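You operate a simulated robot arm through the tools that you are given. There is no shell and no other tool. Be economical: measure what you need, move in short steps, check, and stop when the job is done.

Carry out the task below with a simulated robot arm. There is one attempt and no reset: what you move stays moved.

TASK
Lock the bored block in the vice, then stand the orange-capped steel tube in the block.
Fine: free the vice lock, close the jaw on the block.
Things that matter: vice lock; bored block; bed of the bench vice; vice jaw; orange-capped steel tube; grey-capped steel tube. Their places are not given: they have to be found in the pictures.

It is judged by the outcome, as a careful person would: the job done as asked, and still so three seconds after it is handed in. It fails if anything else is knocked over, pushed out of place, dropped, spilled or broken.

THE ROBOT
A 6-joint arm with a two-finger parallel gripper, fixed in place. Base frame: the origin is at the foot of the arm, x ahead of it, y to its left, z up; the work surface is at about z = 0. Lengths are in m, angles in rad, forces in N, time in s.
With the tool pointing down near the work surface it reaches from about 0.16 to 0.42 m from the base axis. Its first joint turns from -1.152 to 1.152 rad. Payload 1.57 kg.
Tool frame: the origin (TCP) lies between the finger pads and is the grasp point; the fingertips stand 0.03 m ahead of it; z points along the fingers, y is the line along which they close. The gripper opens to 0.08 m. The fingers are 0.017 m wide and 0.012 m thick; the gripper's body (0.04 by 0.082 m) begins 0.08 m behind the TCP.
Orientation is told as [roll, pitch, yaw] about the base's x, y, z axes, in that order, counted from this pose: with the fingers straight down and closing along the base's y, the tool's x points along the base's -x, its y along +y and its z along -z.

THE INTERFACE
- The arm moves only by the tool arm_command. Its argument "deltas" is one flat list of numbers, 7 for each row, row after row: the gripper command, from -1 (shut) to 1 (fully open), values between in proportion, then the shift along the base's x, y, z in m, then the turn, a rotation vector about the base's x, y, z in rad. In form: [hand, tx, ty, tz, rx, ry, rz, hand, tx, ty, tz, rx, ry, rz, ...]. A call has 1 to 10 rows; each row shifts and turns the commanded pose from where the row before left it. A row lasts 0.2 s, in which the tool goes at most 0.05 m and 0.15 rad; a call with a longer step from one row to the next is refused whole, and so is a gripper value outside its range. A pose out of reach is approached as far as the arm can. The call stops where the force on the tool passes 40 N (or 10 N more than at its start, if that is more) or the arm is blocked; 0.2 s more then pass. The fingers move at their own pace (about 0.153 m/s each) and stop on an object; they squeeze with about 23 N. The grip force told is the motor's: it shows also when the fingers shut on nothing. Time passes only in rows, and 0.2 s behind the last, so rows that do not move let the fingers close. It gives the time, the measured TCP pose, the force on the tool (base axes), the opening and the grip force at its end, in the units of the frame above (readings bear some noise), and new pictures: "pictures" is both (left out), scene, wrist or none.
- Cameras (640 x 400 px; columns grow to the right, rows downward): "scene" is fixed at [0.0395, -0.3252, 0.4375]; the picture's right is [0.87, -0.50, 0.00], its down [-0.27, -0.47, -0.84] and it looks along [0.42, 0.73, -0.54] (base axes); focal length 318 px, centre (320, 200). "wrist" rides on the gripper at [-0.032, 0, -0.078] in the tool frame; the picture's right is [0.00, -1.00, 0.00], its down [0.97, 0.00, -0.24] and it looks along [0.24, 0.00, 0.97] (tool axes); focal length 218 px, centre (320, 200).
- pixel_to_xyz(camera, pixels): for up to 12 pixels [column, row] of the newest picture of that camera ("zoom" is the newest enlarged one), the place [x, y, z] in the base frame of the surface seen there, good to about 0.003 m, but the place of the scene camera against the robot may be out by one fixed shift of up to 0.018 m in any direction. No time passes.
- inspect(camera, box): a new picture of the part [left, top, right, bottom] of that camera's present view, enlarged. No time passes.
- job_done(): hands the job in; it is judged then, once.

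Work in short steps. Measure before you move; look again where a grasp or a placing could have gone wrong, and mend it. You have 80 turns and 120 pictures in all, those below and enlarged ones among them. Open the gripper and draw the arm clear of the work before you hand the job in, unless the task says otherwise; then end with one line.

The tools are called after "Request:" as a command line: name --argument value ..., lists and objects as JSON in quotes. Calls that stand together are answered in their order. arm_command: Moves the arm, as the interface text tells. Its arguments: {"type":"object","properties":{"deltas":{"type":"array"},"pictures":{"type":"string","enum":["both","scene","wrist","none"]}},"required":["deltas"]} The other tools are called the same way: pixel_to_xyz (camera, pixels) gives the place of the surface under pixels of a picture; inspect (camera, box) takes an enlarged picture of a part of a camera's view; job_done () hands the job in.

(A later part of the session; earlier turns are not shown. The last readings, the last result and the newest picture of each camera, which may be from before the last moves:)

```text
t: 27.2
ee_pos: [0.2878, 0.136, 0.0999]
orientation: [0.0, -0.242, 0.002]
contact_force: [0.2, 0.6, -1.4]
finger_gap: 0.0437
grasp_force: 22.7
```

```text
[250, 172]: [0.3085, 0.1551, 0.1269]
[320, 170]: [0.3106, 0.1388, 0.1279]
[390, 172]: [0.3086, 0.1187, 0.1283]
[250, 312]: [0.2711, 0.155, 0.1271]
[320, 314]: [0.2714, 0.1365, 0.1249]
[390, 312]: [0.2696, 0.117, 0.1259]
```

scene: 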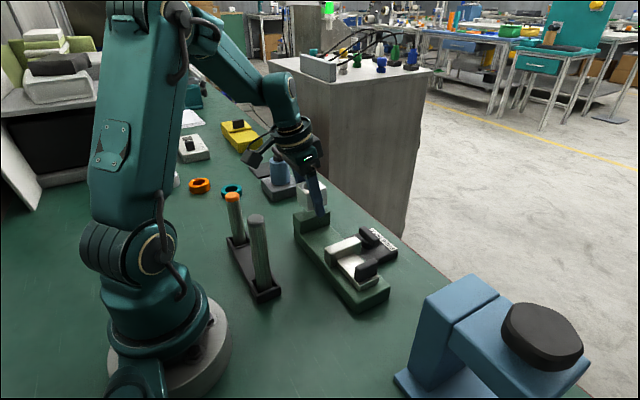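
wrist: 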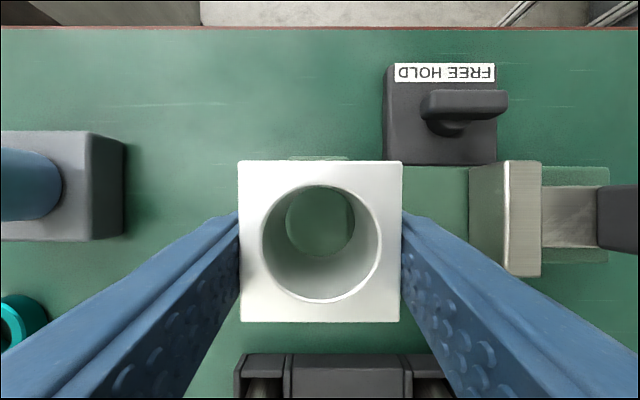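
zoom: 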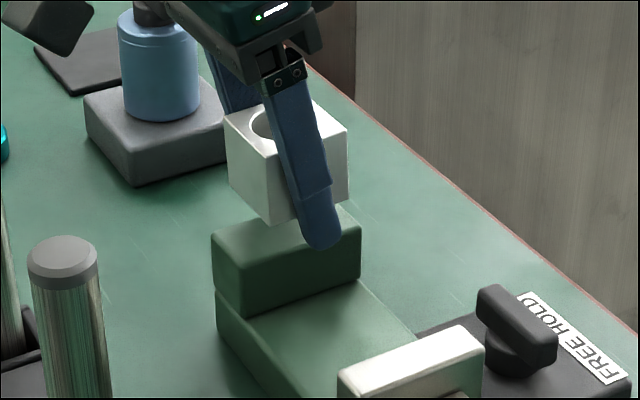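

The block is now level, top z=0.127, centred at (0.290,0.137) over the jaw. I lower 0.02 until light contact.

Request:
arm_command --deltas '[-0.5, 0, 0, -0.01, 0, 0, 0, -0.5, 0, 0, -0.007, 0, 0, 0, -0.5, 0, 0, -0.002, 0, 0, 0, -0.5, 0, 0, -0.001, 0, 0, 0]' --pictures "scene"

Request:
inspect --camera "scene" --box '[270, 155, 370, 255]'

```text
t: 28.2
ee_pos: [0.2882, 0.1348, 0.0795]
orientation: [0.001, -0.242, 0.0]
contact_force: [-4.8, -0.2, 12.9]
finger_gap: 0.0438
grasp_force: 23.1
```

scene: 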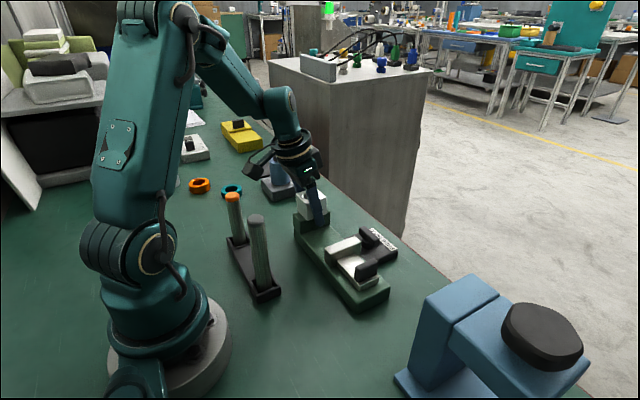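

```text
4.00 times, centred on (320, 205) of scene
```

zoom: 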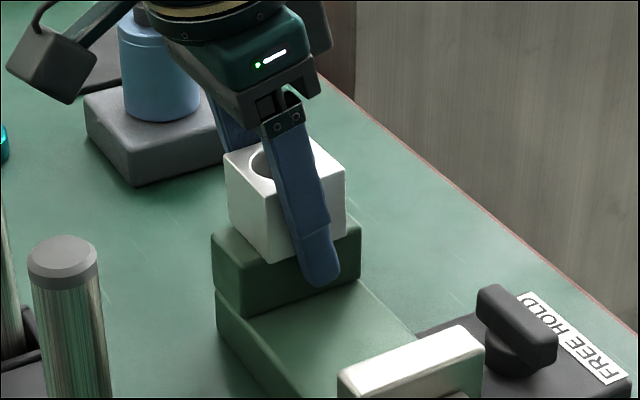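

The block rests on the jaw with 13 N. I open and withdraw along the tool axis.

Request:
arm_command --deltas '[0.0, 0, 0, 0.0005, 0, 0, 0, 0.35, 0, 0, 0, 0, 0, 0, 0.35, 0, 0, 0, 0, 0, 0, 0.35, -0.005, 0, 0.02, 0, 0, 0, 0.35, -0.0075, 0, 0.03, 0, 0, 0, 0.35, -0.01, 0, 0.04, 0, 0, 0, 0.4, 0, 0, 0, 0, 0.12, 0, 0.4, 0, 0, 0, 0, 0.12, 0, 0.4, 0, 0, 0, 0, 0, 0]'

Request:
inspect --camera "scene" --box '[270, 155, 370, 255]'

```text
t: 30.2
ee_pos: [0.2626, 0.1355, 0.1694]
orientation: [0.0, 0.002, 0.002]
contact_force: [0.4, -0.7, -1.1]
finger_gap: 0.056
grasp_force: 0.1
```

scene: 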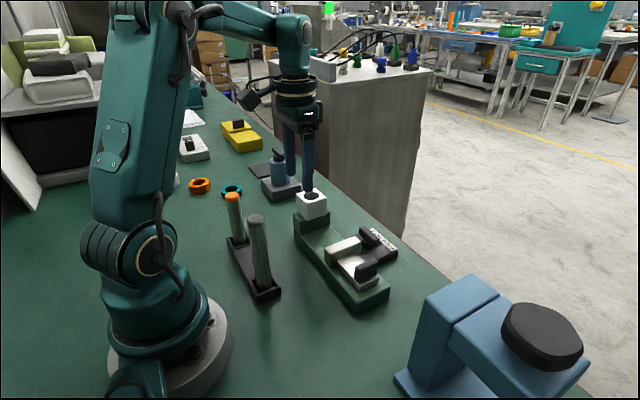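
wrist: 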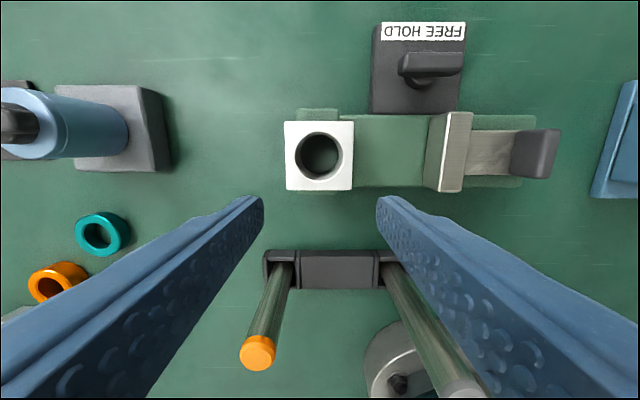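

```text
4.00 times, centred on (320, 205) of scene
```

zoom: 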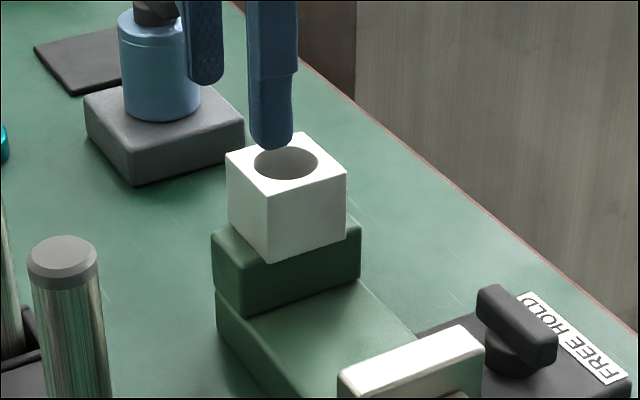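

The block rests flat on the jaw. I measure its corners and turn the tool back toward yaw -1.57 above it.

Request:
pixel_to_xyz --camera "wrist" --pixels '[[287, 124], [351, 124], [289, 188], [350, 188], [320, 124], [320, 188], [288, 155], [350, 155]]'

Request:
arm_command --deltas '[0.4, 0.01, 0, 0, 0, 0, -0.14, 0.4, 0.01, 0, 0, 0, 0, -0.145, 0.4, 0.005, 0, 0, 0, 0, -0.145, 0.4, 0, 0, 0, 0, 0, -0.145, 0.4, 0, 0, 0, 0, 0, -0.145, 0.4, 0, 0, 0, 0, 0, -0.145, 0.4, 0, 0, 0, 0, 0, -0.145, 0.4, 0, 0, 0, 0, 0, -0.145, 0.4, 0, 0, 0, 0, 0, -0.145, 0.4, 0, 0, 0, 0, 0, -0.145]' --pictures "none"

Request:
arm_command --deltas '[0.4, 0, 0, 0, 0, 0, -0.128, 0.4, 0, 0, 0, 0, 0, 0]' --pictures "wrist"

```text
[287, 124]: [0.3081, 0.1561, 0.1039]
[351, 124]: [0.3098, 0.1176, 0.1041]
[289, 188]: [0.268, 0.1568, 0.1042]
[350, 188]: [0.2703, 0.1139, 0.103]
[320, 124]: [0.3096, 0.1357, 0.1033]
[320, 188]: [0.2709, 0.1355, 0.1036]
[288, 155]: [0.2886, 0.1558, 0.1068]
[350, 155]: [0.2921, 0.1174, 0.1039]
```

```text
t: 32.4
ee_pos: [0.2909, 0.1357, 0.1703]
orientation: [0.0, 0.0, -1.446]
contact_force: [-1.0, -0.9, 0.9]
finger_gap: 0.056
grasp_force: 0.1
```

```text
t: 33.0
ee_pos: [0.2901, 0.1357, 0.1706]
orientation: [0.0, -0.001, -1.572]
contact_force: [0.4, 0.4, 0.5]
finger_gap: 0.0558
grasp_force: 0.1
```

wrist: 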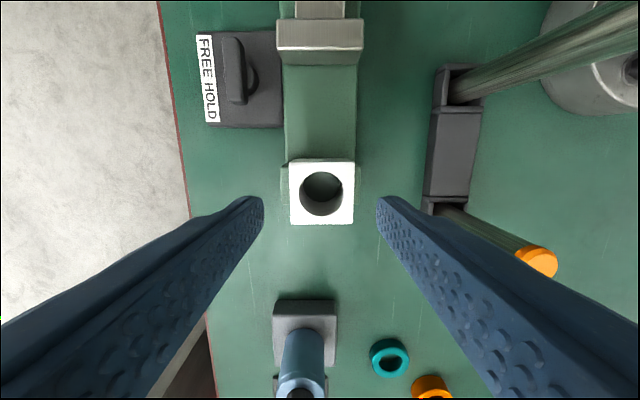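

The block centre is (0.290,0.136), top z 0.104. I descend to z=0.104 (tips at 0.074, above the jaw) and grip.

Request:
arm_command --deltas '[0.4, 0, 0, -0.035, 0, 0, 0, 0.4, 0, 0, -0.032, 0, 0, 0, 0.4, 0, 0, 0, 0, 0, 0, -0.3, 0, 0, 0, 0, 0, 0, -0.5, 0, 0, 0, 0, 0, 0, -0.5, 0, 0, 0, 0, 0, 0, -0.5, 0, 0, 0.03, 0, 0, 0, -0.5, 0, 0, 0, 0, 0, 0]'

Request:
pixel_to_xyz --camera "wrist" --pixels '[[275, 185], [365, 185], [275, 270], [365, 270]]'

```text
t: 34.8
ee_pos: [0.2911, 0.1357, 0.1351]
orientation: [0.0, 0.001, -1.573]
contact_force: [-0.8, -0.8, -1.3]
finger_gap: 0.0431
grasp_force: 23.1
```

scene: 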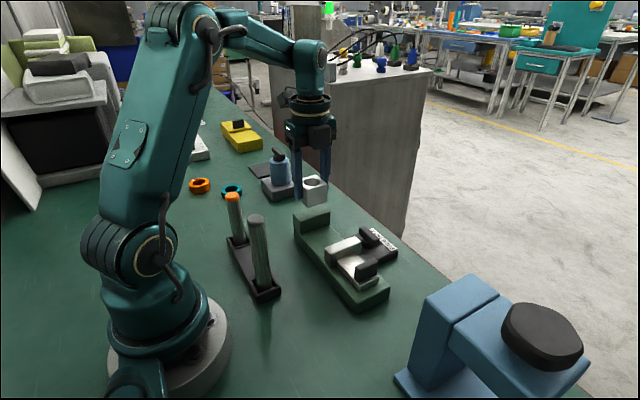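
wrist: 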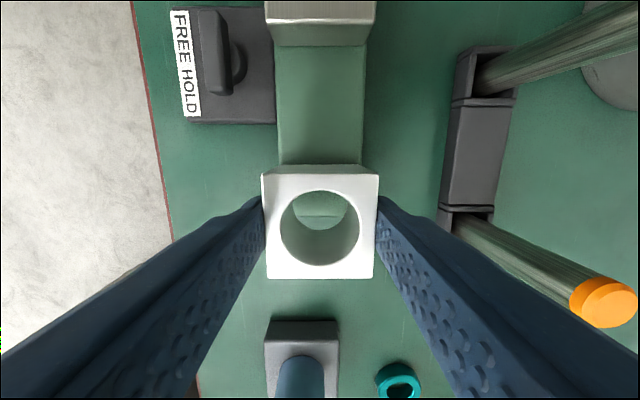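

```text
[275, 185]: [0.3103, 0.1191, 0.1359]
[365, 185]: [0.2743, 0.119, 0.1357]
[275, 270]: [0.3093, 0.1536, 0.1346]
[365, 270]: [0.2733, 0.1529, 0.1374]
```

The block is held level with its top at the TCP. I move -0.042 in y (4–5 mm clear of the jaw) and lower to just above the bed.

Request:
arm_command --deltas '[-0.5, -0.001, -0.021, 0, 0, 0, 0, -0.5, 0, -0.021, 0, 0, 0, 0, -0.5, 0, 0, -0.03, 0, 0, 0, -0.5, 0, 0, -0.026, 0, 0, 0, -0.5, 0, 0, -0.003, 0, 0, 0, -0.5, 0, 0, 0, 0, 0, 0]'

Request:
inspect --camera "scene" --box '[285, 175, 385, 275]'

Request:
pixel_to_xyz --camera "wrist" --pixels '[[275, 185], [365, 185], [275, 270], [365, 270]]'

```text
t: 36.2
ee_pos: [0.2887, 0.0941, 0.0724]
orientation: [0.0, 0.0, -1.572]
contact_force: [0.2, -0.6, -1.4]
finger_gap: 0.0432
grasp_force: 22.2
```

scene: 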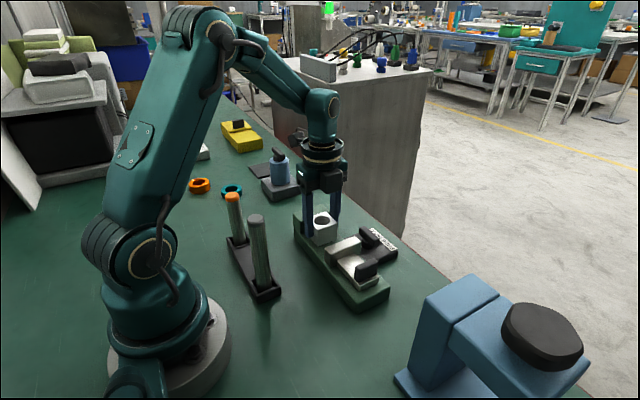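
wrist: 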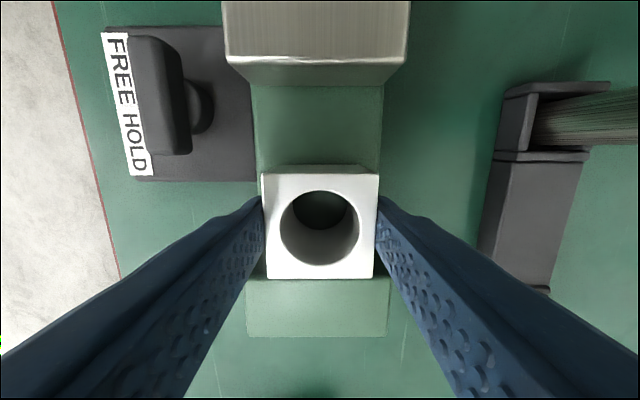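

```text
4.00 times, centred on (335, 225) of scene
```

zoom: 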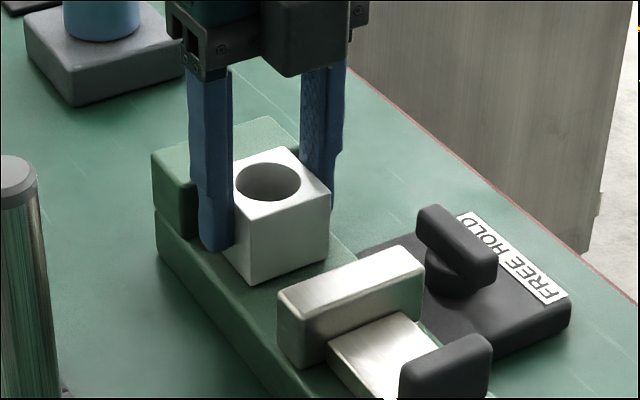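

```text
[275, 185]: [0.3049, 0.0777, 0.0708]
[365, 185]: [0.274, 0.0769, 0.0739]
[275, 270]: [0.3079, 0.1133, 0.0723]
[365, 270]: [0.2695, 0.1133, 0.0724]
```

The block sits right above the bed. I lower it the last bit, ease it +0.002 toward the jaw, and release.

Request:
arm_command --deltas '[-0.5, 0.001, 0.002, -0.0015, 0, 0, 0, -0.5, 0, 0, -0.0015, 0, 0, 0, -0.5, 0, 0, 0, 0, 0, 0, 0.0, 0, 0, 0, 0, 0, 0, 0.4, 0, 0, 0, 0, 0, 0, 0.4, 0, 0, 0, 0, 0, 0, 0.4, 0, 0, 0.04, 0, 0, 0, 0.4, 0, 0, 0.05, 0, 0, 0, 0.4, 0, 0, 0.02, 0, 0, 0, 0.4, 0, 0, 0, 0, 0, 0]'

Request:
inspect --camera "scene" --box '[285, 175, 385, 275]'

```text
t: 38.4
ee_pos: [0.2877, 0.0953, 0.1794]
orientation: [-0.001, 0.0, -1.571]
contact_force: [-0.1, -0.3, -0.9]
finger_gap: 0.0558
grasp_force: 0.0
```

scene: 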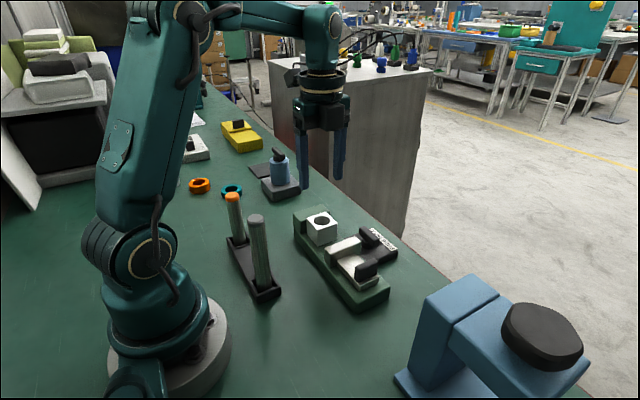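
wrist: 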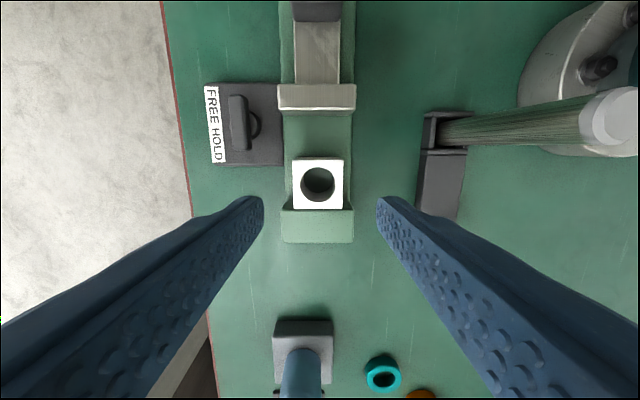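

```text
4.00 times, centred on (335, 225) of scene
```

zoom: 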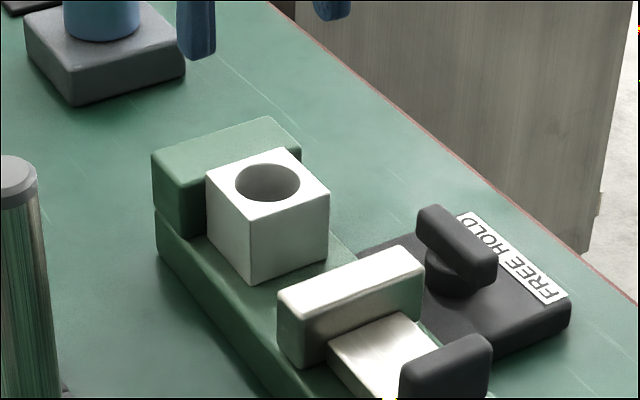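

The block sits flat between the jaws. Next I turn to yaw 0 and go over the jaw's tab at about (0.290,-0.041).

Request:
arm_command --deltas '[0.0, 0, -0.015, 0, 0, 0, 0.145, 0.0, 0, -0.015, 0, 0, 0, 0.145, 0.0, 0, -0.015, 0, 0, 0, 0.145, 0.0, 0, -0.015, 0, 0, 0, 0.145, 0.0, 0, -0.015, 0, 0, 0, 0.145, 0.0, 0, -0.015, 0, 0, 0, 0.145, 0.0, 0, -0.015, 0, 0, 0, 0.145, 0.0, 0, -0.015, 0, 0, 0, 0.145, 0.0, 0, -0.015, 0, 0, 0, 0.145, 0.0, 0, 0, 0, 0, 0, 0.145]' --pictures "none"

Request:
arm_command --deltas '[0.0, -0.01, 0, -0.02, 0, 0, 0.121, 0.0, 0, 0, 0, 0, 0, 0]' --pictures "wrist"

```text
t: 40.6
ee_pos: [0.2897, -0.0381, 0.1829]
orientation: [0.001, 0.0, -0.118]
contact_force: [0.6, -0.4, 0.4]
finger_gap: 0.0399
grasp_force: 0.0
```

```text
t: 41.2
ee_pos: [0.2786, -0.0402, 0.161]
orientation: [0.0, 0.0, 0.002]
contact_force: [-0.1, 0.4, 0.7]
finger_gap: 0.0401
grasp_force: 0.1
```

wrist: 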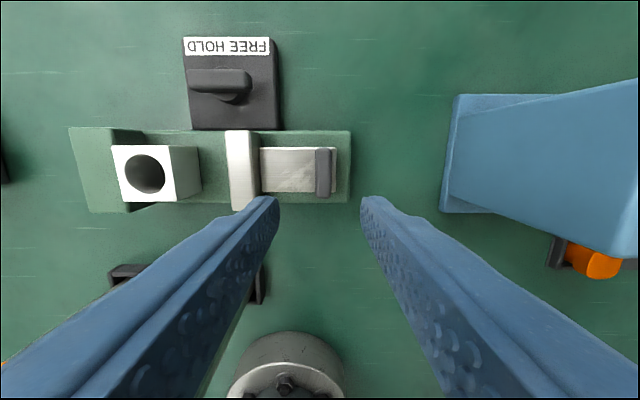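

Request:
pixel_to_xyz --camera "wrist" --pixels '[[323, 152], [323, 172], [323, 192], [318, 172], [329, 172], [334, 172], [290, 170], [262, 140], [238, 160], [338, 120]]'

```text
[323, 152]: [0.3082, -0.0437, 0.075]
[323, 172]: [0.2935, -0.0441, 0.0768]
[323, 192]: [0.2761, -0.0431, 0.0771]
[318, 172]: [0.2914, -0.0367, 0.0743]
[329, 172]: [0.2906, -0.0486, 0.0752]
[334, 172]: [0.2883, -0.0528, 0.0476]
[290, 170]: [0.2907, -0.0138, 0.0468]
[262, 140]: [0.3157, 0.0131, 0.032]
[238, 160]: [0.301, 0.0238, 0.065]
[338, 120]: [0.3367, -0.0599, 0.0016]
```

The tab centre is (0.291,-0.043), top z 0.075. I lower on it with z=0.084 and grip it.

Request:
arm_command --deltas '[0.0, 0.012, -0.003, -0.03, 0, 0, 0, 0.0, 0, 0, -0.03, 0, 0, 0, 0.0, 0, 0, -0.017, 0, 0, 0, 0.0, 0, 0, 0, 0, 0, 0, -0.7, 0, 0, 0, 0, 0, 0, -0.8, 0, 0, 0, 0, 0, 0]' --pictures "both"

```text
t: 42.6
ee_pos: [0.2899, -0.0413, 0.0848]
orientation: [0.0, 0.0, 0.0]
contact_force: [-0.1, -0.6, -7.4]
finger_gap: 0.0129
grasp_force: 30.5
```

scene: 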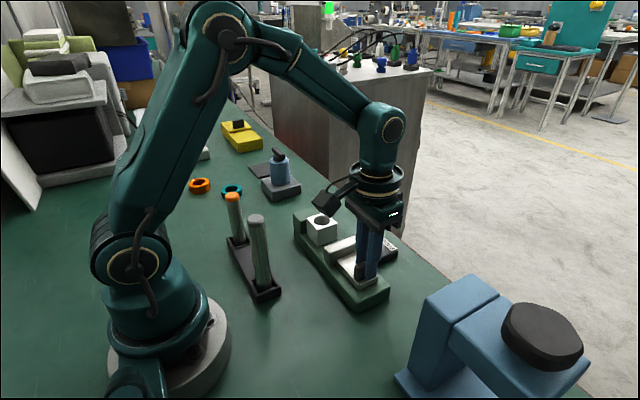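
wrist: 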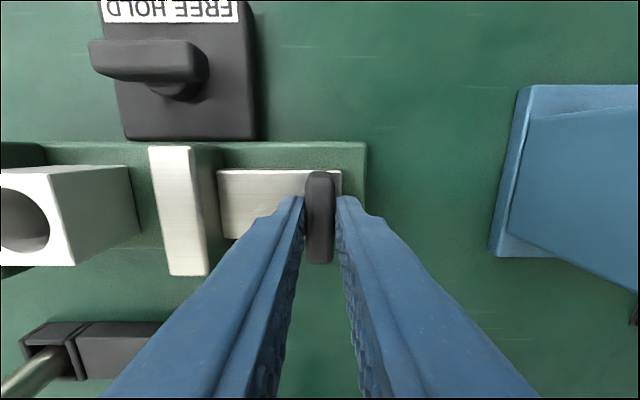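

The tab is gripped. I push +y in small steps and see whether the jaw slides.

Request:
arm_command --deltas '[-0.9, 0, 0.005, 0, 0, 0, 0, -0.9, 0, 0.005, 0, 0, 0, 0, -0.9, 0, 0.005, 0, 0, 0, 0]' --pictures "wrist"

```text
t: 43.4
ee_pos: [0.2904, -0.0267, 0.0835]
orientation: [0.0, 0.0, 0.001]
contact_force: [-10.1, -0.3, 9.4]
finger_gap: 0.0129
grasp_force: 29.5
```

wrist: 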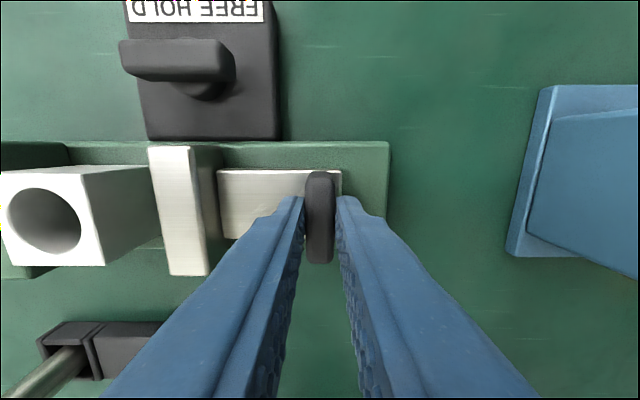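

The jaw slides freely, so the lock is free. About 0.03 m remain; I continue until it clamps.

Request:
arm_command --deltas '[-0.9, 0, 0.006, 0, 0, 0, 0, -0.9, 0, 0.006, 0, 0, 0, 0, -0.9, 0, 0.006, 0, 0, 0, 0, -0.9, 0, 0.004, 0, 0, 0, 0, -0.9, 0, 0.003, 0, 0, 0, 0, -0.9, 0, 0.002, 0, 0, 0, 0, -0.9, 0, 0.002, 0, 0, 0, 0, -0.9, 0, 0.002, 0, 0, 0, 0, -0.9, 0, 0.002, 0, 0, 0, 0]' --pictures "both"

Request:
inspect --camera "scene" --box '[285, 175, 385, 275]'

```text
t: 45.0
ee_pos: [0.2907, -0.0018, 0.0833]
orientation: [-0.009, 0.006, -0.001]
contact_force: [0.8, -5.1, -0.5]
finger_gap: 0.013
grasp_force: 30.0
stopped in row 8: the force on the tool passed its limit (the readings are from after the stop); the commanded pose is now the measured one
```

scene: 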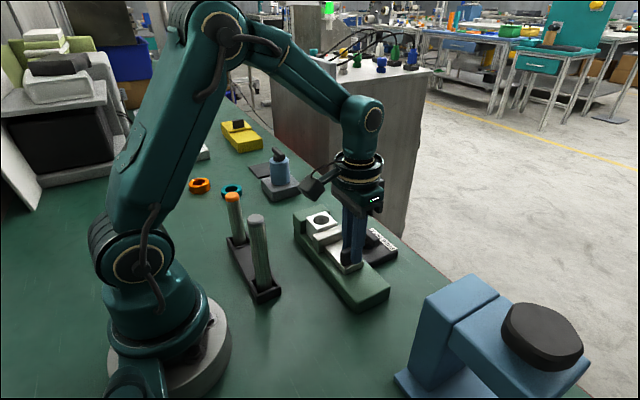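
wrist: 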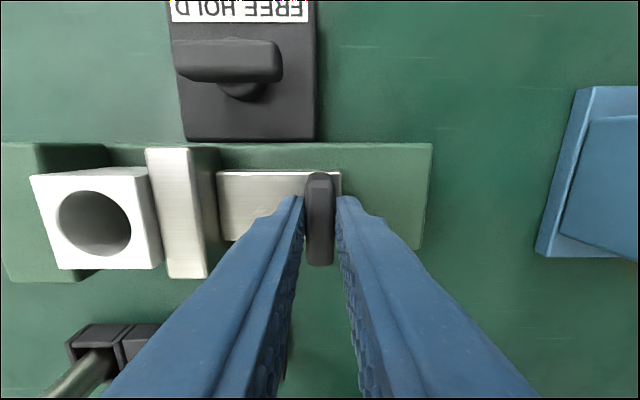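

```text
4.00 times, centred on (335, 225) of scene
```

zoom: 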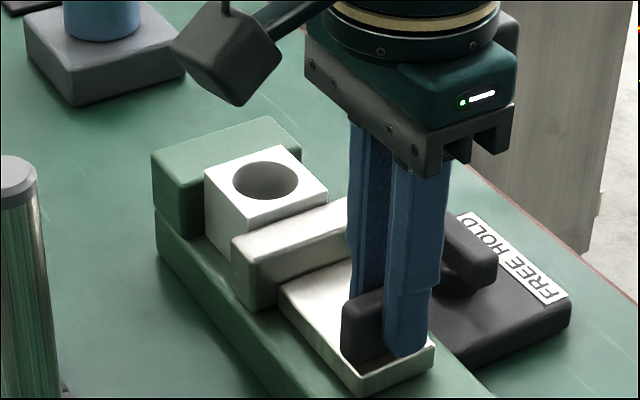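

Force limit was reached with the tab at y=-0.002. I check whether the block touches both jaws.

Request:
inspect --camera "wrist" --box '[10, 130, 230, 290]'

Request:
inspect --camera "scene" --box '[290, 195, 350, 255]'

```text
2.50 times, centred on (120, 210) of wrist
```

zoom: 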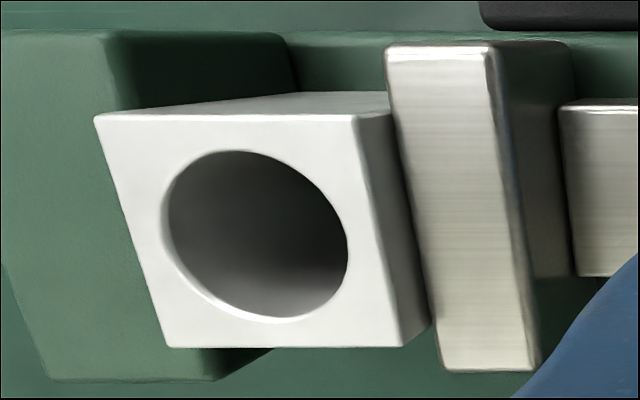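

```text
6.67 times, centred on (320, 225) of scene
```

zoom: 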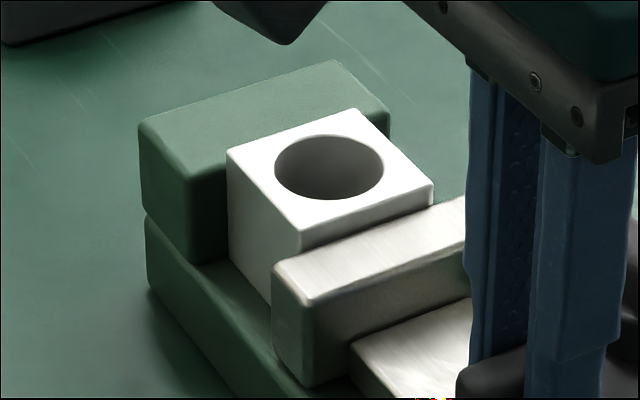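

Both sides look in contact. One more gentle push to confirm it's snug.

Request:
arm_command --deltas '[-0.9, 0, 0.001, 0, 0, 0, 0, -0.9, 0, 0.001, 0, 0, 0, 0, -0.9, 0, 0.0005, 0, 0, 0, 0]' --pictures "none"

```text
t: 45.8
ee_pos: [0.2911, -0.0008, 0.0844]
orientation: [-0.015, 0.006, 0.003]
contact_force: [0.9, -39.3, -7.6]
finger_gap: 0.0129
grasp_force: 29.3
```

It is snug (39 N for 1 mm). I release the tab, rise and turn to yaw +1.57 over the lever.

Request:
arm_command --deltas '[-0.2, 0, 0, 0, 0, 0, 0, -0.2, 0, 0, 0, 0, 0, 0, 0.0, 0, 0, 0.03, 0, 0, 0, 0.0, 0, 0, 0.04, 0, 0, 0.14, 0.1, 0.01, 0.005, 0, 0, 0, 0.145, 0.1, 0.015, 0.01, 0, 0, 0, 0.145, 0.1, 0.015, 0.01, 0, 0, 0, 0.145, 0.1, 0.015, 0.01, 0, 0, 0, 0.145, 0.1, 0.015, 0.006, 0, 0, 0, 0.145, 0.1, 0, 0, 0, 0, 0, 0.145]' --pictures "none"

Request:
arm_command --deltas '[0.1, 0, 0, 0, 0, 0, 0.14, 0.1, 0, 0, 0, 0, 0, 0.14, 0.1, 0, 0, 0, 0, 0, 0.14, 0.1, 0, 0, 0, 0, 0, 0.14, 0.1, 0, 0, -0.03, 0, 0, 0, 0.1, 0, 0, 0, 0, 0, 0]' --pictures "both"

```text
t: 48.0
ee_pos: [0.3627, 0.0429, 0.1542]
orientation: [-0.007, 0.004, 1.014]
contact_force: [-0.4, 0.3, -0.7]
finger_gap: 0.0441
grasp_force: 0.1
```

```text
t: 49.4
ee_pos: [0.3641, 0.0413, 0.1221]
orientation: [-0.006, 0.005, 1.571]
contact_force: [0.8, -0.5, 0.8]
finger_gap: 0.044
grasp_force: 0.1
```

scene: 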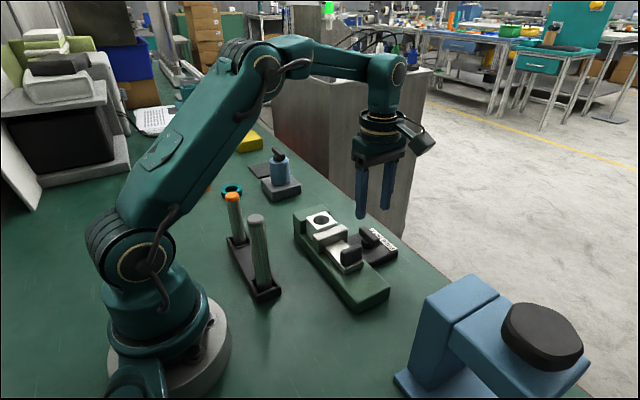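
wrist: 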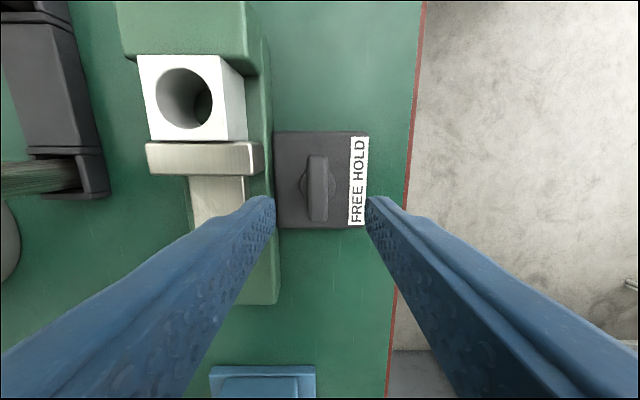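

The lever at wrist (317,188) lies centred between the fingers. I lower to z=0.068 and grip.

Request:
arm_command --deltas '[0.1, -0.001, 0, -0.03, 0, 0, 0, 0.1, 0, 0, -0.024, 0, 0, 0, 0.1, 0, 0, 0, 0, 0, 0, -0.7, 0, 0, 0, 0, 0, 0, -0.9, 0, 0, 0, 0, 0, 0, -1, 0, 0, 0, 0, 0, 0]' --pictures "none"

Request:
inspect --camera "wrist" --box '[220, 95, 420, 275]'

```text
t: 50.8
ee_pos: [0.3626, 0.0425, 0.0704]
orientation: [-0.009, 0.005, 1.571]
contact_force: [11.9, -0.7, -14.4]
finger_gap: 0.015
grasp_force: 31.2
```

```text
2.22 times, centred on (320, 185) of wrist
```

zoom: 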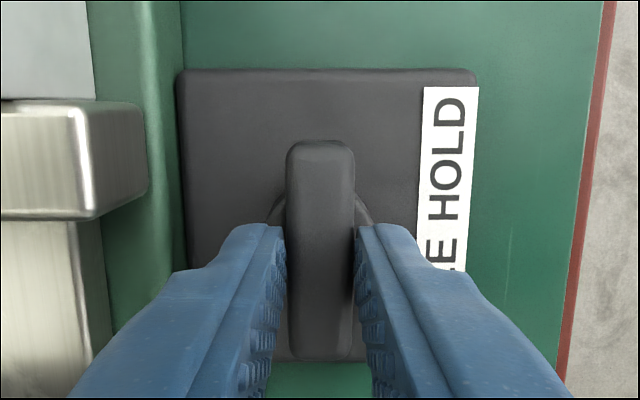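

The lever is gripped at yaw 1.57. I turn it clockwise back to HOLD.

Request:
arm_command --deltas '[-1, 0, 0, 0, 0, 0, -0.12, -1, 0, 0, 0, 0, 0, -0.12, -1, 0, 0, 0, 0, 0, -0.12, -1, 0, 0, 0, 0, 0, -0.12, -1, 0, 0, 0, 0, 0, -0.12, -1, 0, 0, 0, 0, 0, -0.12, -1, 0, 0, 0, 0, 0, -0.12]' --pictures "wrist"

```text
t: 52.4
ee_pos: [0.3624, 0.0417, 0.0709]
orientation: [-0.01, -0.001, 0.728]
contact_force: [18.3, -6.3, 11.7]
finger_gap: 0.015
grasp_force: 30.6
```

wrist: 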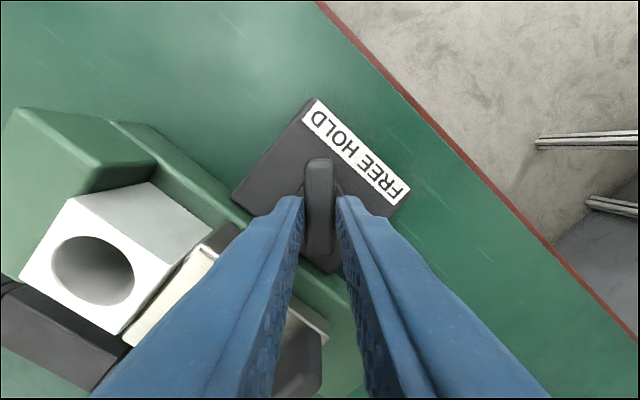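

It follows. I continue to yaw 0 and slightly past, against the stop.

Request:
arm_command --deltas '[-1, 0, 0, 0, 0, 0, -0.12, -1, 0, 0, 0, 0, 0, -0.12, -1, 0, 0, 0, 0, 0, -0.12, -1, 0, 0, 0, 0, 0, -0.12, -1, 0, 0, 0, 0, 0, -0.12, -1, 0, 0, 0, 0, 0, -0.12, -1, 0, 0, 0, 0, 0, -0.12]' --pictures "wrist"

Request:
inspect --camera "wrist" --box '[220, 95, 420, 275]'

```text
t: 54.0
ee_pos: [0.3606, 0.0434, 0.0695]
orientation: [-0.004, 0.007, -0.112]
contact_force: [9.2, 1.9, 15.1]
finger_gap: 0.0167
grasp_force: 32.2
```

wrist: 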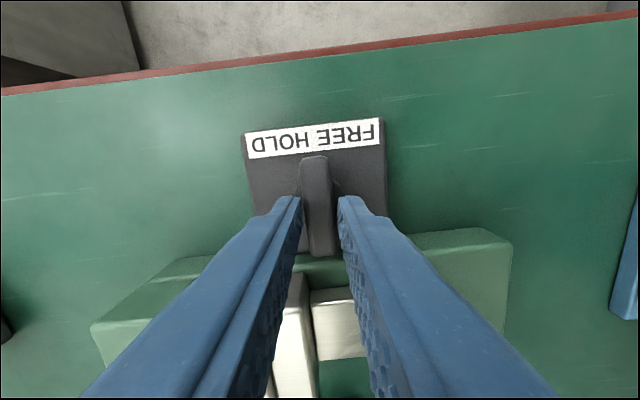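

```text
2.22 times, centred on (320, 185) of wrist
```

zoom: 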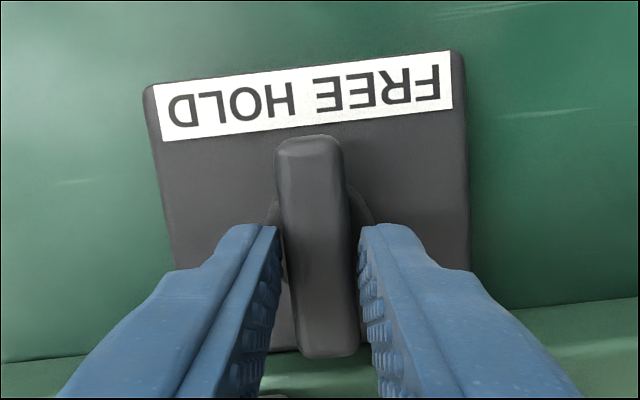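

The lever is at its HOLD stop. I release, rise, and go to look at the tubes from above.

Request:
arm_command --deltas '[-0.3, 0, 0, 0, 0, 0, 0.1, 0.0, 0, 0, 0, 0, 0, 0, 0.2, 0, 0, 0.03, 0, 0, 0, 0.2, 0, 0, 0.04, 0, 0, 0, 0.2, -0.02, 0.01, 0.04, 0, 0, 0, 0.2, -0.03, 0.02, 0.03, 0, 0, 0, 0.2, -0.03, 0.025, 0, 0, 0, 0, 0.2, -0.035, 0.025, 0, 0, 0, 0, 0.2, -0.035, 0.025, 0, 0, 0, 0, 0.2, -0.02, 0.025, 0.02, 0, 0, 0]'

```text
t: 56.2
ee_pos: [0.1879, 0.1722, 0.2273]
orientation: [-0.007, 0.005, -0.012]
contact_force: [0.6, -0.1, -0.1]
finger_gap: 0.048
grasp_force: 0.0
```

scene: 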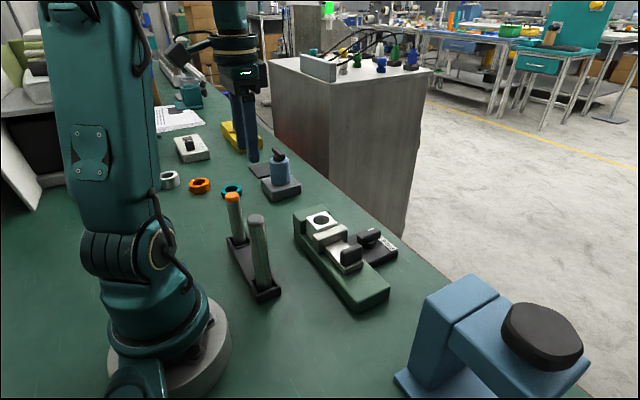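
wrist: 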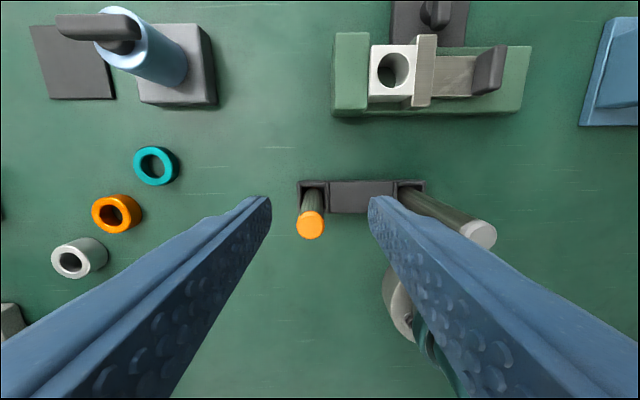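

The orange cap is at wrist (311,226), the block's bore at (392,70). I measure both.

Request:
inspect --camera "wrist" --box '[280, 170, 340, 250]'

Request:
pixel_to_xyz --camera "wrist" --pixels '[[311, 227], [301, 227], [321, 227], [311, 217], [311, 237], [311, 190], [311, 200], [372, 50], [408, 50], [374, 97], [408, 97], [340, 60]]'

```text
5.00 times, centred on (310, 210) of wrist
```

zoom: 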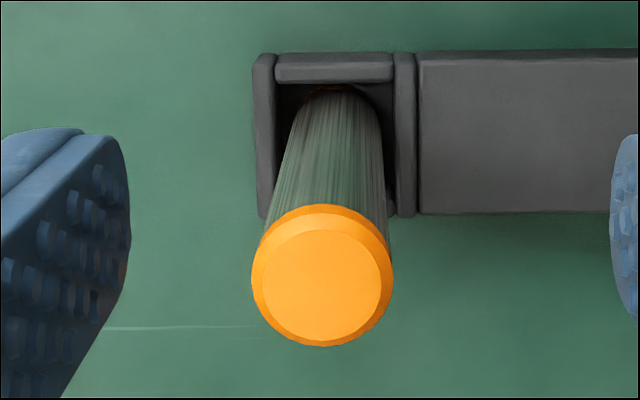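

```text
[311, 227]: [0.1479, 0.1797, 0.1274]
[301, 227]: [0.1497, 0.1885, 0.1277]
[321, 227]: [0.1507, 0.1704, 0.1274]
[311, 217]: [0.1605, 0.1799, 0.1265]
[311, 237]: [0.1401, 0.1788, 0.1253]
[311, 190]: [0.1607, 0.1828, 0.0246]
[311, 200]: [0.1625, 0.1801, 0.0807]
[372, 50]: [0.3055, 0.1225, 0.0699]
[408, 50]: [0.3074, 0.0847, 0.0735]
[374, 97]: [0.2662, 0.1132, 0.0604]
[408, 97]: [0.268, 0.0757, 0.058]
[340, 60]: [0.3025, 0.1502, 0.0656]
```

Tube axis is (0.150,0.180), top z 0.127, about 0.025 thick. I centre over it, straighten the small tilt and descend to z=0.100.

Request:
arm_command --deltas '[0.3, -0.038, 0.008, 0, 0.007, -0.005, 0.012, 0.3, 0, 0, -0.03, 0, 0, 0, 0.3, 0, 0, -0.02, 0, 0, 0, 0.3, 0, 0, 0, 0, 0, 0]' --pictures "wrist"

Request:
pixel_to_xyz --camera "wrist" --pixels '[[320, 180], [320, 190]]'

```text
t: 57.2
ee_pos: [0.1515, 0.1807, 0.1774]
orientation: [0.0, 0.0, 0.001]
contact_force: [0.0, -0.2, 0.3]
finger_gap: 0.0522
grasp_force: 0.1
```

wrist: 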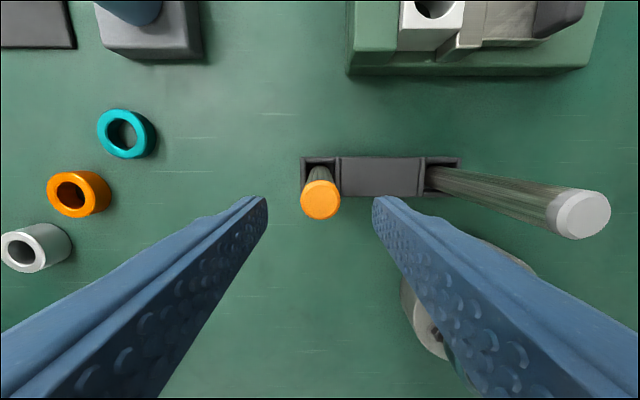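

```text
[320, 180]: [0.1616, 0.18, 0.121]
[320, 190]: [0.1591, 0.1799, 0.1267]
```

The cap is centred (col 320). I descend 0.077 and close on the tube.

Request:
arm_command --deltas '[0.3, -0.001, 0, -0.03, 0, 0, 0, 0.3, 0, 0, -0.03, 0, 0, 0, 0.3, 0, 0, -0.017, 0, 0, 0, 0.3, 0, 0, 0, 0, 0, 0, -0.5, 0, 0, 0, 0, 0, 0, -0.8, 0, 0, 0, 0, 0, 0, -0.8, 0, 0, 0, 0, 0, 0]' --pictures "both"

```text
t: 58.8
ee_pos: [0.1498, 0.1795, 0.1041]
orientation: [0.002, 0.0, 0.001]
contact_force: [-1.5, -0.4, -0.1]
finger_gap: 0.0243
grasp_force: 22.7
```

scene: 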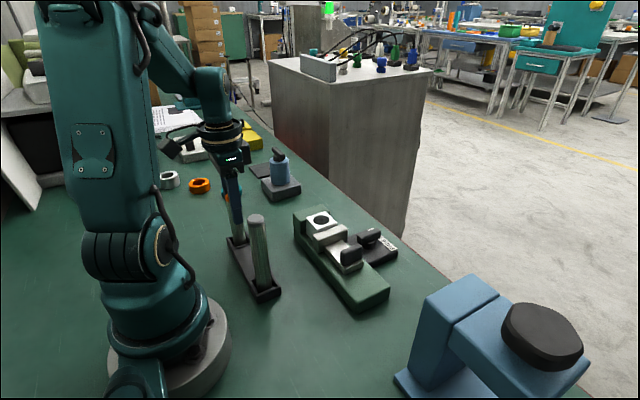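
wrist: 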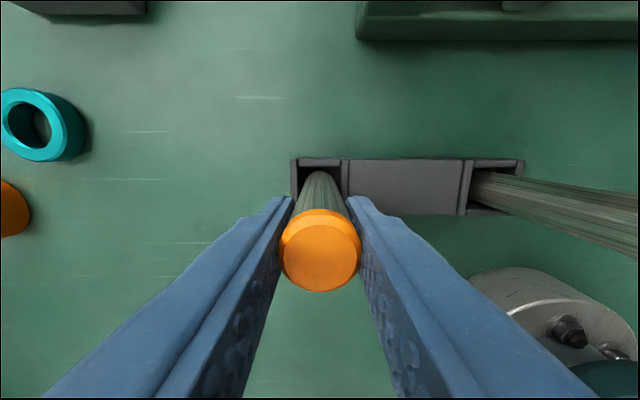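

The tube is gripped (gap 0.024). I lift it straight out and stop short of the block to measure the bore.

Request:
arm_command --deltas '[-0.8, 0, 0, 0.02, 0, 0, 0, -0.8, 0, 0, 0.03, 0, 0, 0, -0.8, 0, 0, 0.04, 0, 0, 0, -0.8, 0, 0, 0.025, 0, 0, 0, -0.8, 0.025, -0.025, 0, 0, 0, 0, -0.8, 0.025, -0.03, 0, 0, 0, 0, -0.8, 0.02, -0.026, 0, 0, 0, 0, -0.8, 0, 0, 0, 0, 0, 0]'

Request:
inspect --camera "wrist" --box '[250, 60, 410, 200]'

```text
t: 60.6
ee_pos: [0.223, 0.094, 0.2153]
orientation: [-0.003, 0.0, 0.001]
contact_force: [0.4, -0.4, -1.0]
finger_gap: 0.0243
grasp_force: 22.7
```

scene: 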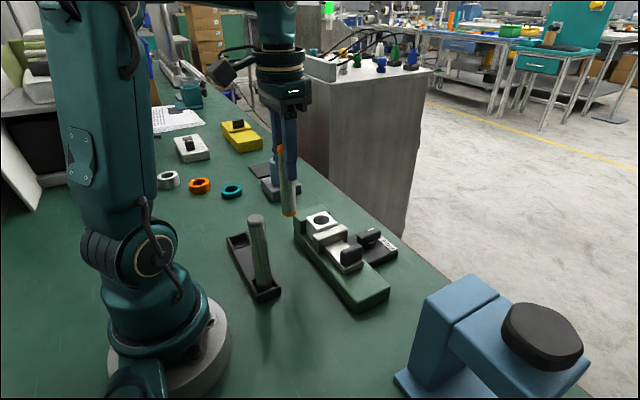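
wrist: 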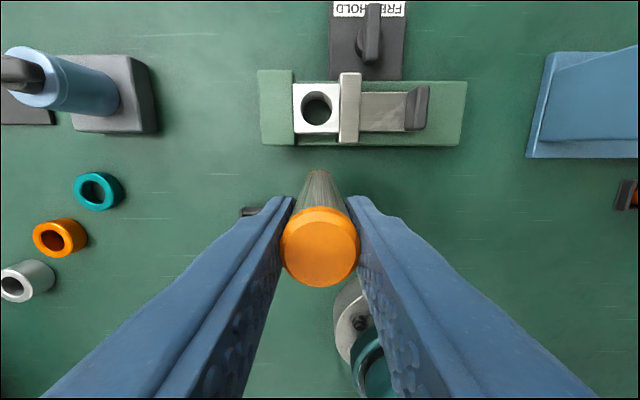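

```text
2.86 times, centred on (330, 130) of wrist
```

zoom: 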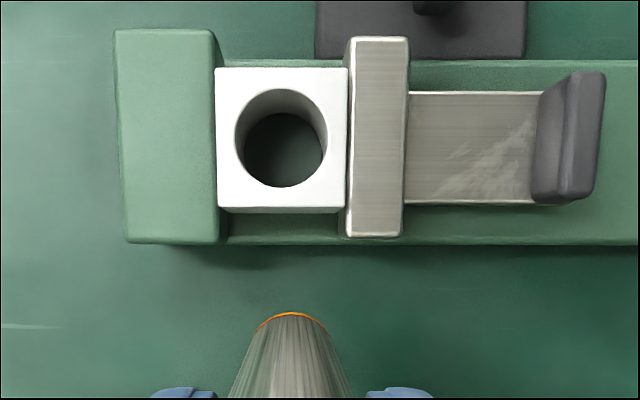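

I measure the block's top corners, the bore rim and the tube's lower end.

Request:
pixel_to_xyz --camera "zoom" --pixels '[[221, 74], [340, 74], [221, 203], [340, 203], [230, 137], [334, 137], [281, 83], [281, 195], [292, 318], [292, 335], [292, 380]]'

```text
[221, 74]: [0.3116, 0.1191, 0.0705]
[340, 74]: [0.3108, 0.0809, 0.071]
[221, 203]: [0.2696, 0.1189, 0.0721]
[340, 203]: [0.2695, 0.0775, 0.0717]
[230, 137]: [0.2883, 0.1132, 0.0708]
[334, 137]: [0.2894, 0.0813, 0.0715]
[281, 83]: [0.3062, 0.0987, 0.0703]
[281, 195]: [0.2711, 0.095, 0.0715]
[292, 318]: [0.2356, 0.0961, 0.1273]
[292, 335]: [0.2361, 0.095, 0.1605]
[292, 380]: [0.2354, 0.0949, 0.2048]
```

The tube hangs vertically. The bore centre is at about (0.2895,0.0975), so I shift +0.066, +0.0035 and lower 0.03, then look.

Request:
arm_command --deltas '[-0.8, 0.033, 0.0015, 0, 0, 0, 0, -0.8, 0.033, 0.002, 0, 0.003, 0, 0, -0.8, 0, 0, 0, 0, 0, 0, -0.8, 0, 0, -0.03, 0, 0, 0, -0.8, 0, 0, 0, 0, 0, 0]'

Request:
inspect --camera "scene" --box '[280, 160, 370, 260]'

Request:
inspect --camera "wrist" --box '[260, 120, 380, 240]'

```text
t: 61.8
ee_pos: [0.2878, 0.1027, 0.1865]
orientation: [0.003, 0.0, 0.003]
contact_force: [-0.4, -0.8, -1.5]
finger_gap: 0.0241
grasp_force: 22.9
```

scene: 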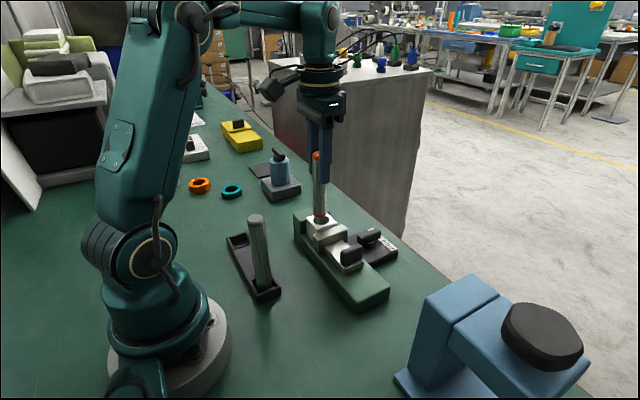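
wrist: 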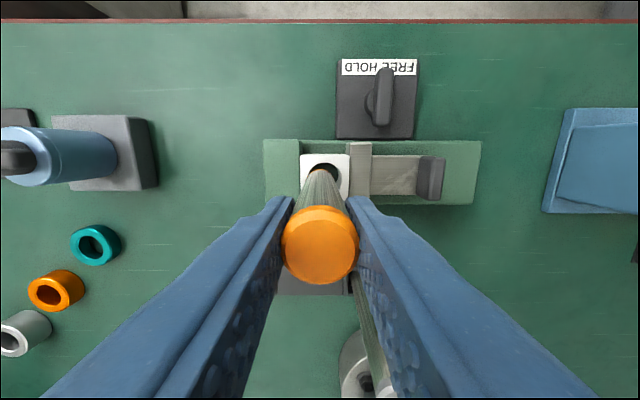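

```text
4.00 times, centred on (325, 210) of scene
```

zoom: 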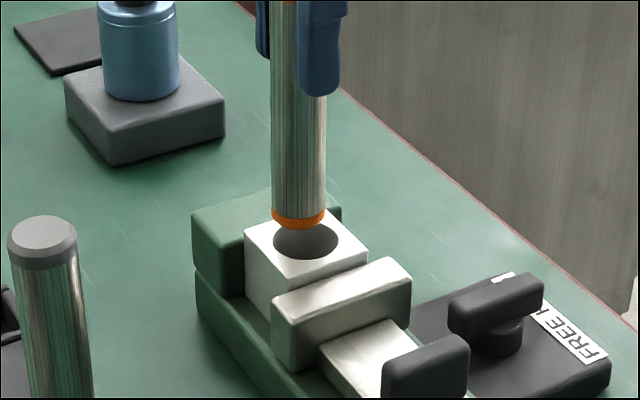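

```text
3.33 times, centred on (320, 180) of wrist
```

zoom: 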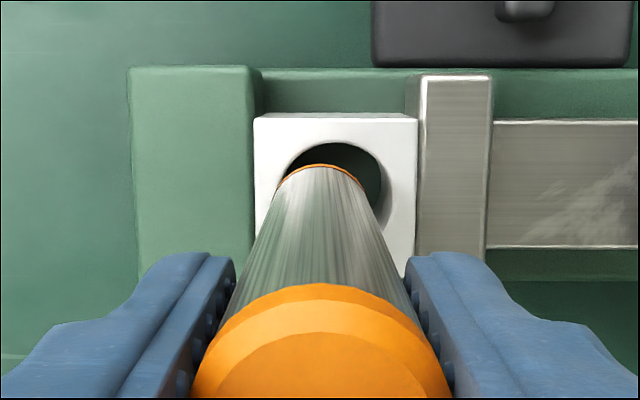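

The tube stands slightly to +y of the bore (tube col 320, bore col 334 in the zoom). I measure the offset more exactly.

Request:
pixel_to_xyz --camera "zoom" --pixels '[[320, 172], [320, 180], [320, 200], [334, 135], [278, 195], [392, 195], [258, 125], [412, 125], [258, 200], [412, 200], [334, 120]]'

```text
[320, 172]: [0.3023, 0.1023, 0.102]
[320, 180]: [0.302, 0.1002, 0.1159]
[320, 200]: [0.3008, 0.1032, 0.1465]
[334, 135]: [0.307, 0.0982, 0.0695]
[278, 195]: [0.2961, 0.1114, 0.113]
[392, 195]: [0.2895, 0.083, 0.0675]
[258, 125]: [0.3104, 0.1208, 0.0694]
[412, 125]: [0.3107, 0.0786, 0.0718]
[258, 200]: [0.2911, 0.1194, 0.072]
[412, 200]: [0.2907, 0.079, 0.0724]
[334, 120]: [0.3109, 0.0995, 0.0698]
```

Tube is at (0.2895,0.102), bore at (0.290,0.099). I shift -0.0032 in y, then lower slowly into the bore.

Request:
arm_command --deltas '[-0.8, 0.0005, -0.0032, 0, 0, 0, 0, -0.8, 0, 0, 0, 0, 0, 0, -0.8, 0, 0, -0.007, 0, 0, 0, -0.8, 0, 0, -0.007, 0, 0, 0, -0.8, 0, 0, -0.006, 0, 0, 0]'

Request:
inspect --camera "scene" --box '[280, 160, 370, 260]'

Request:
inspect --camera "wrist" --box '[260, 120, 380, 240]'

```text
t: 63.0
ee_pos: [0.2885, 0.0988, 0.1661]
orientation: [-0.001, 0.0, 0.0]
contact_force: [0.5, -0.1, -1.9]
finger_gap: 0.024
grasp_force: 23.3
```

scene: 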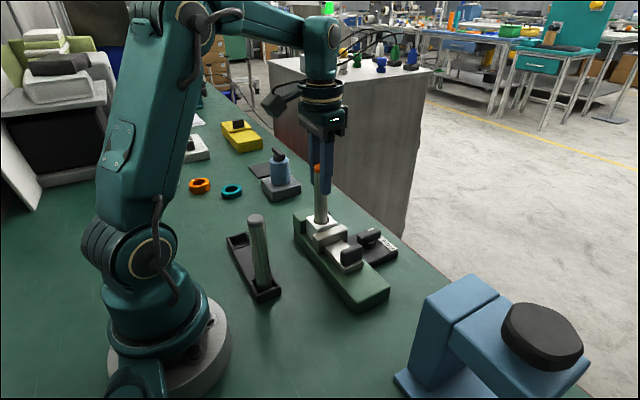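
wrist: 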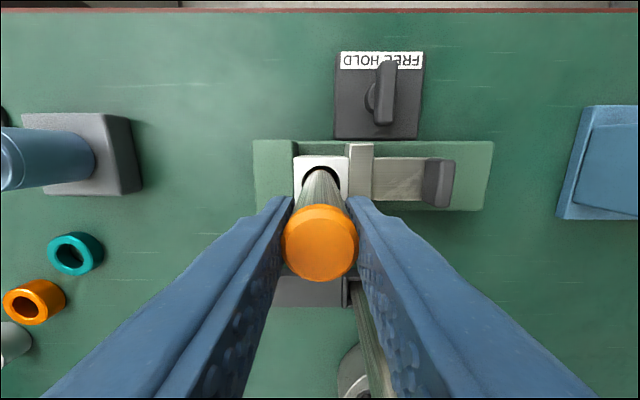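

```text
4.00 times, centred on (325, 210) of scene
```

zoom: 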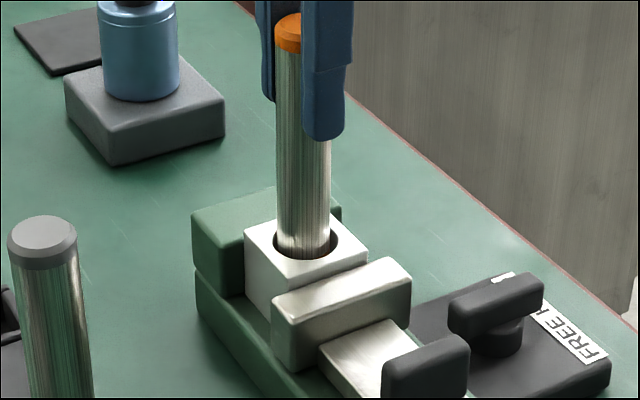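

```text
3.33 times, centred on (320, 180) of wrist
```

zoom: 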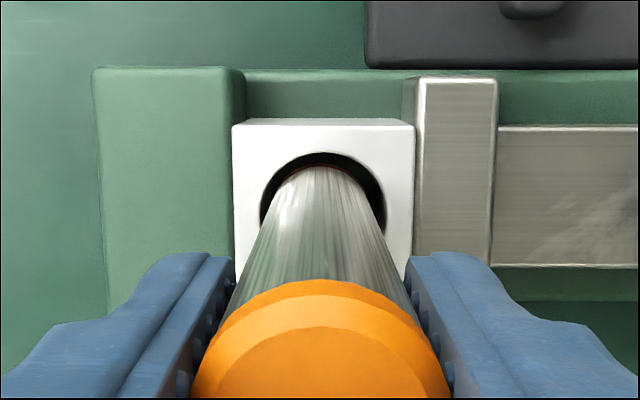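

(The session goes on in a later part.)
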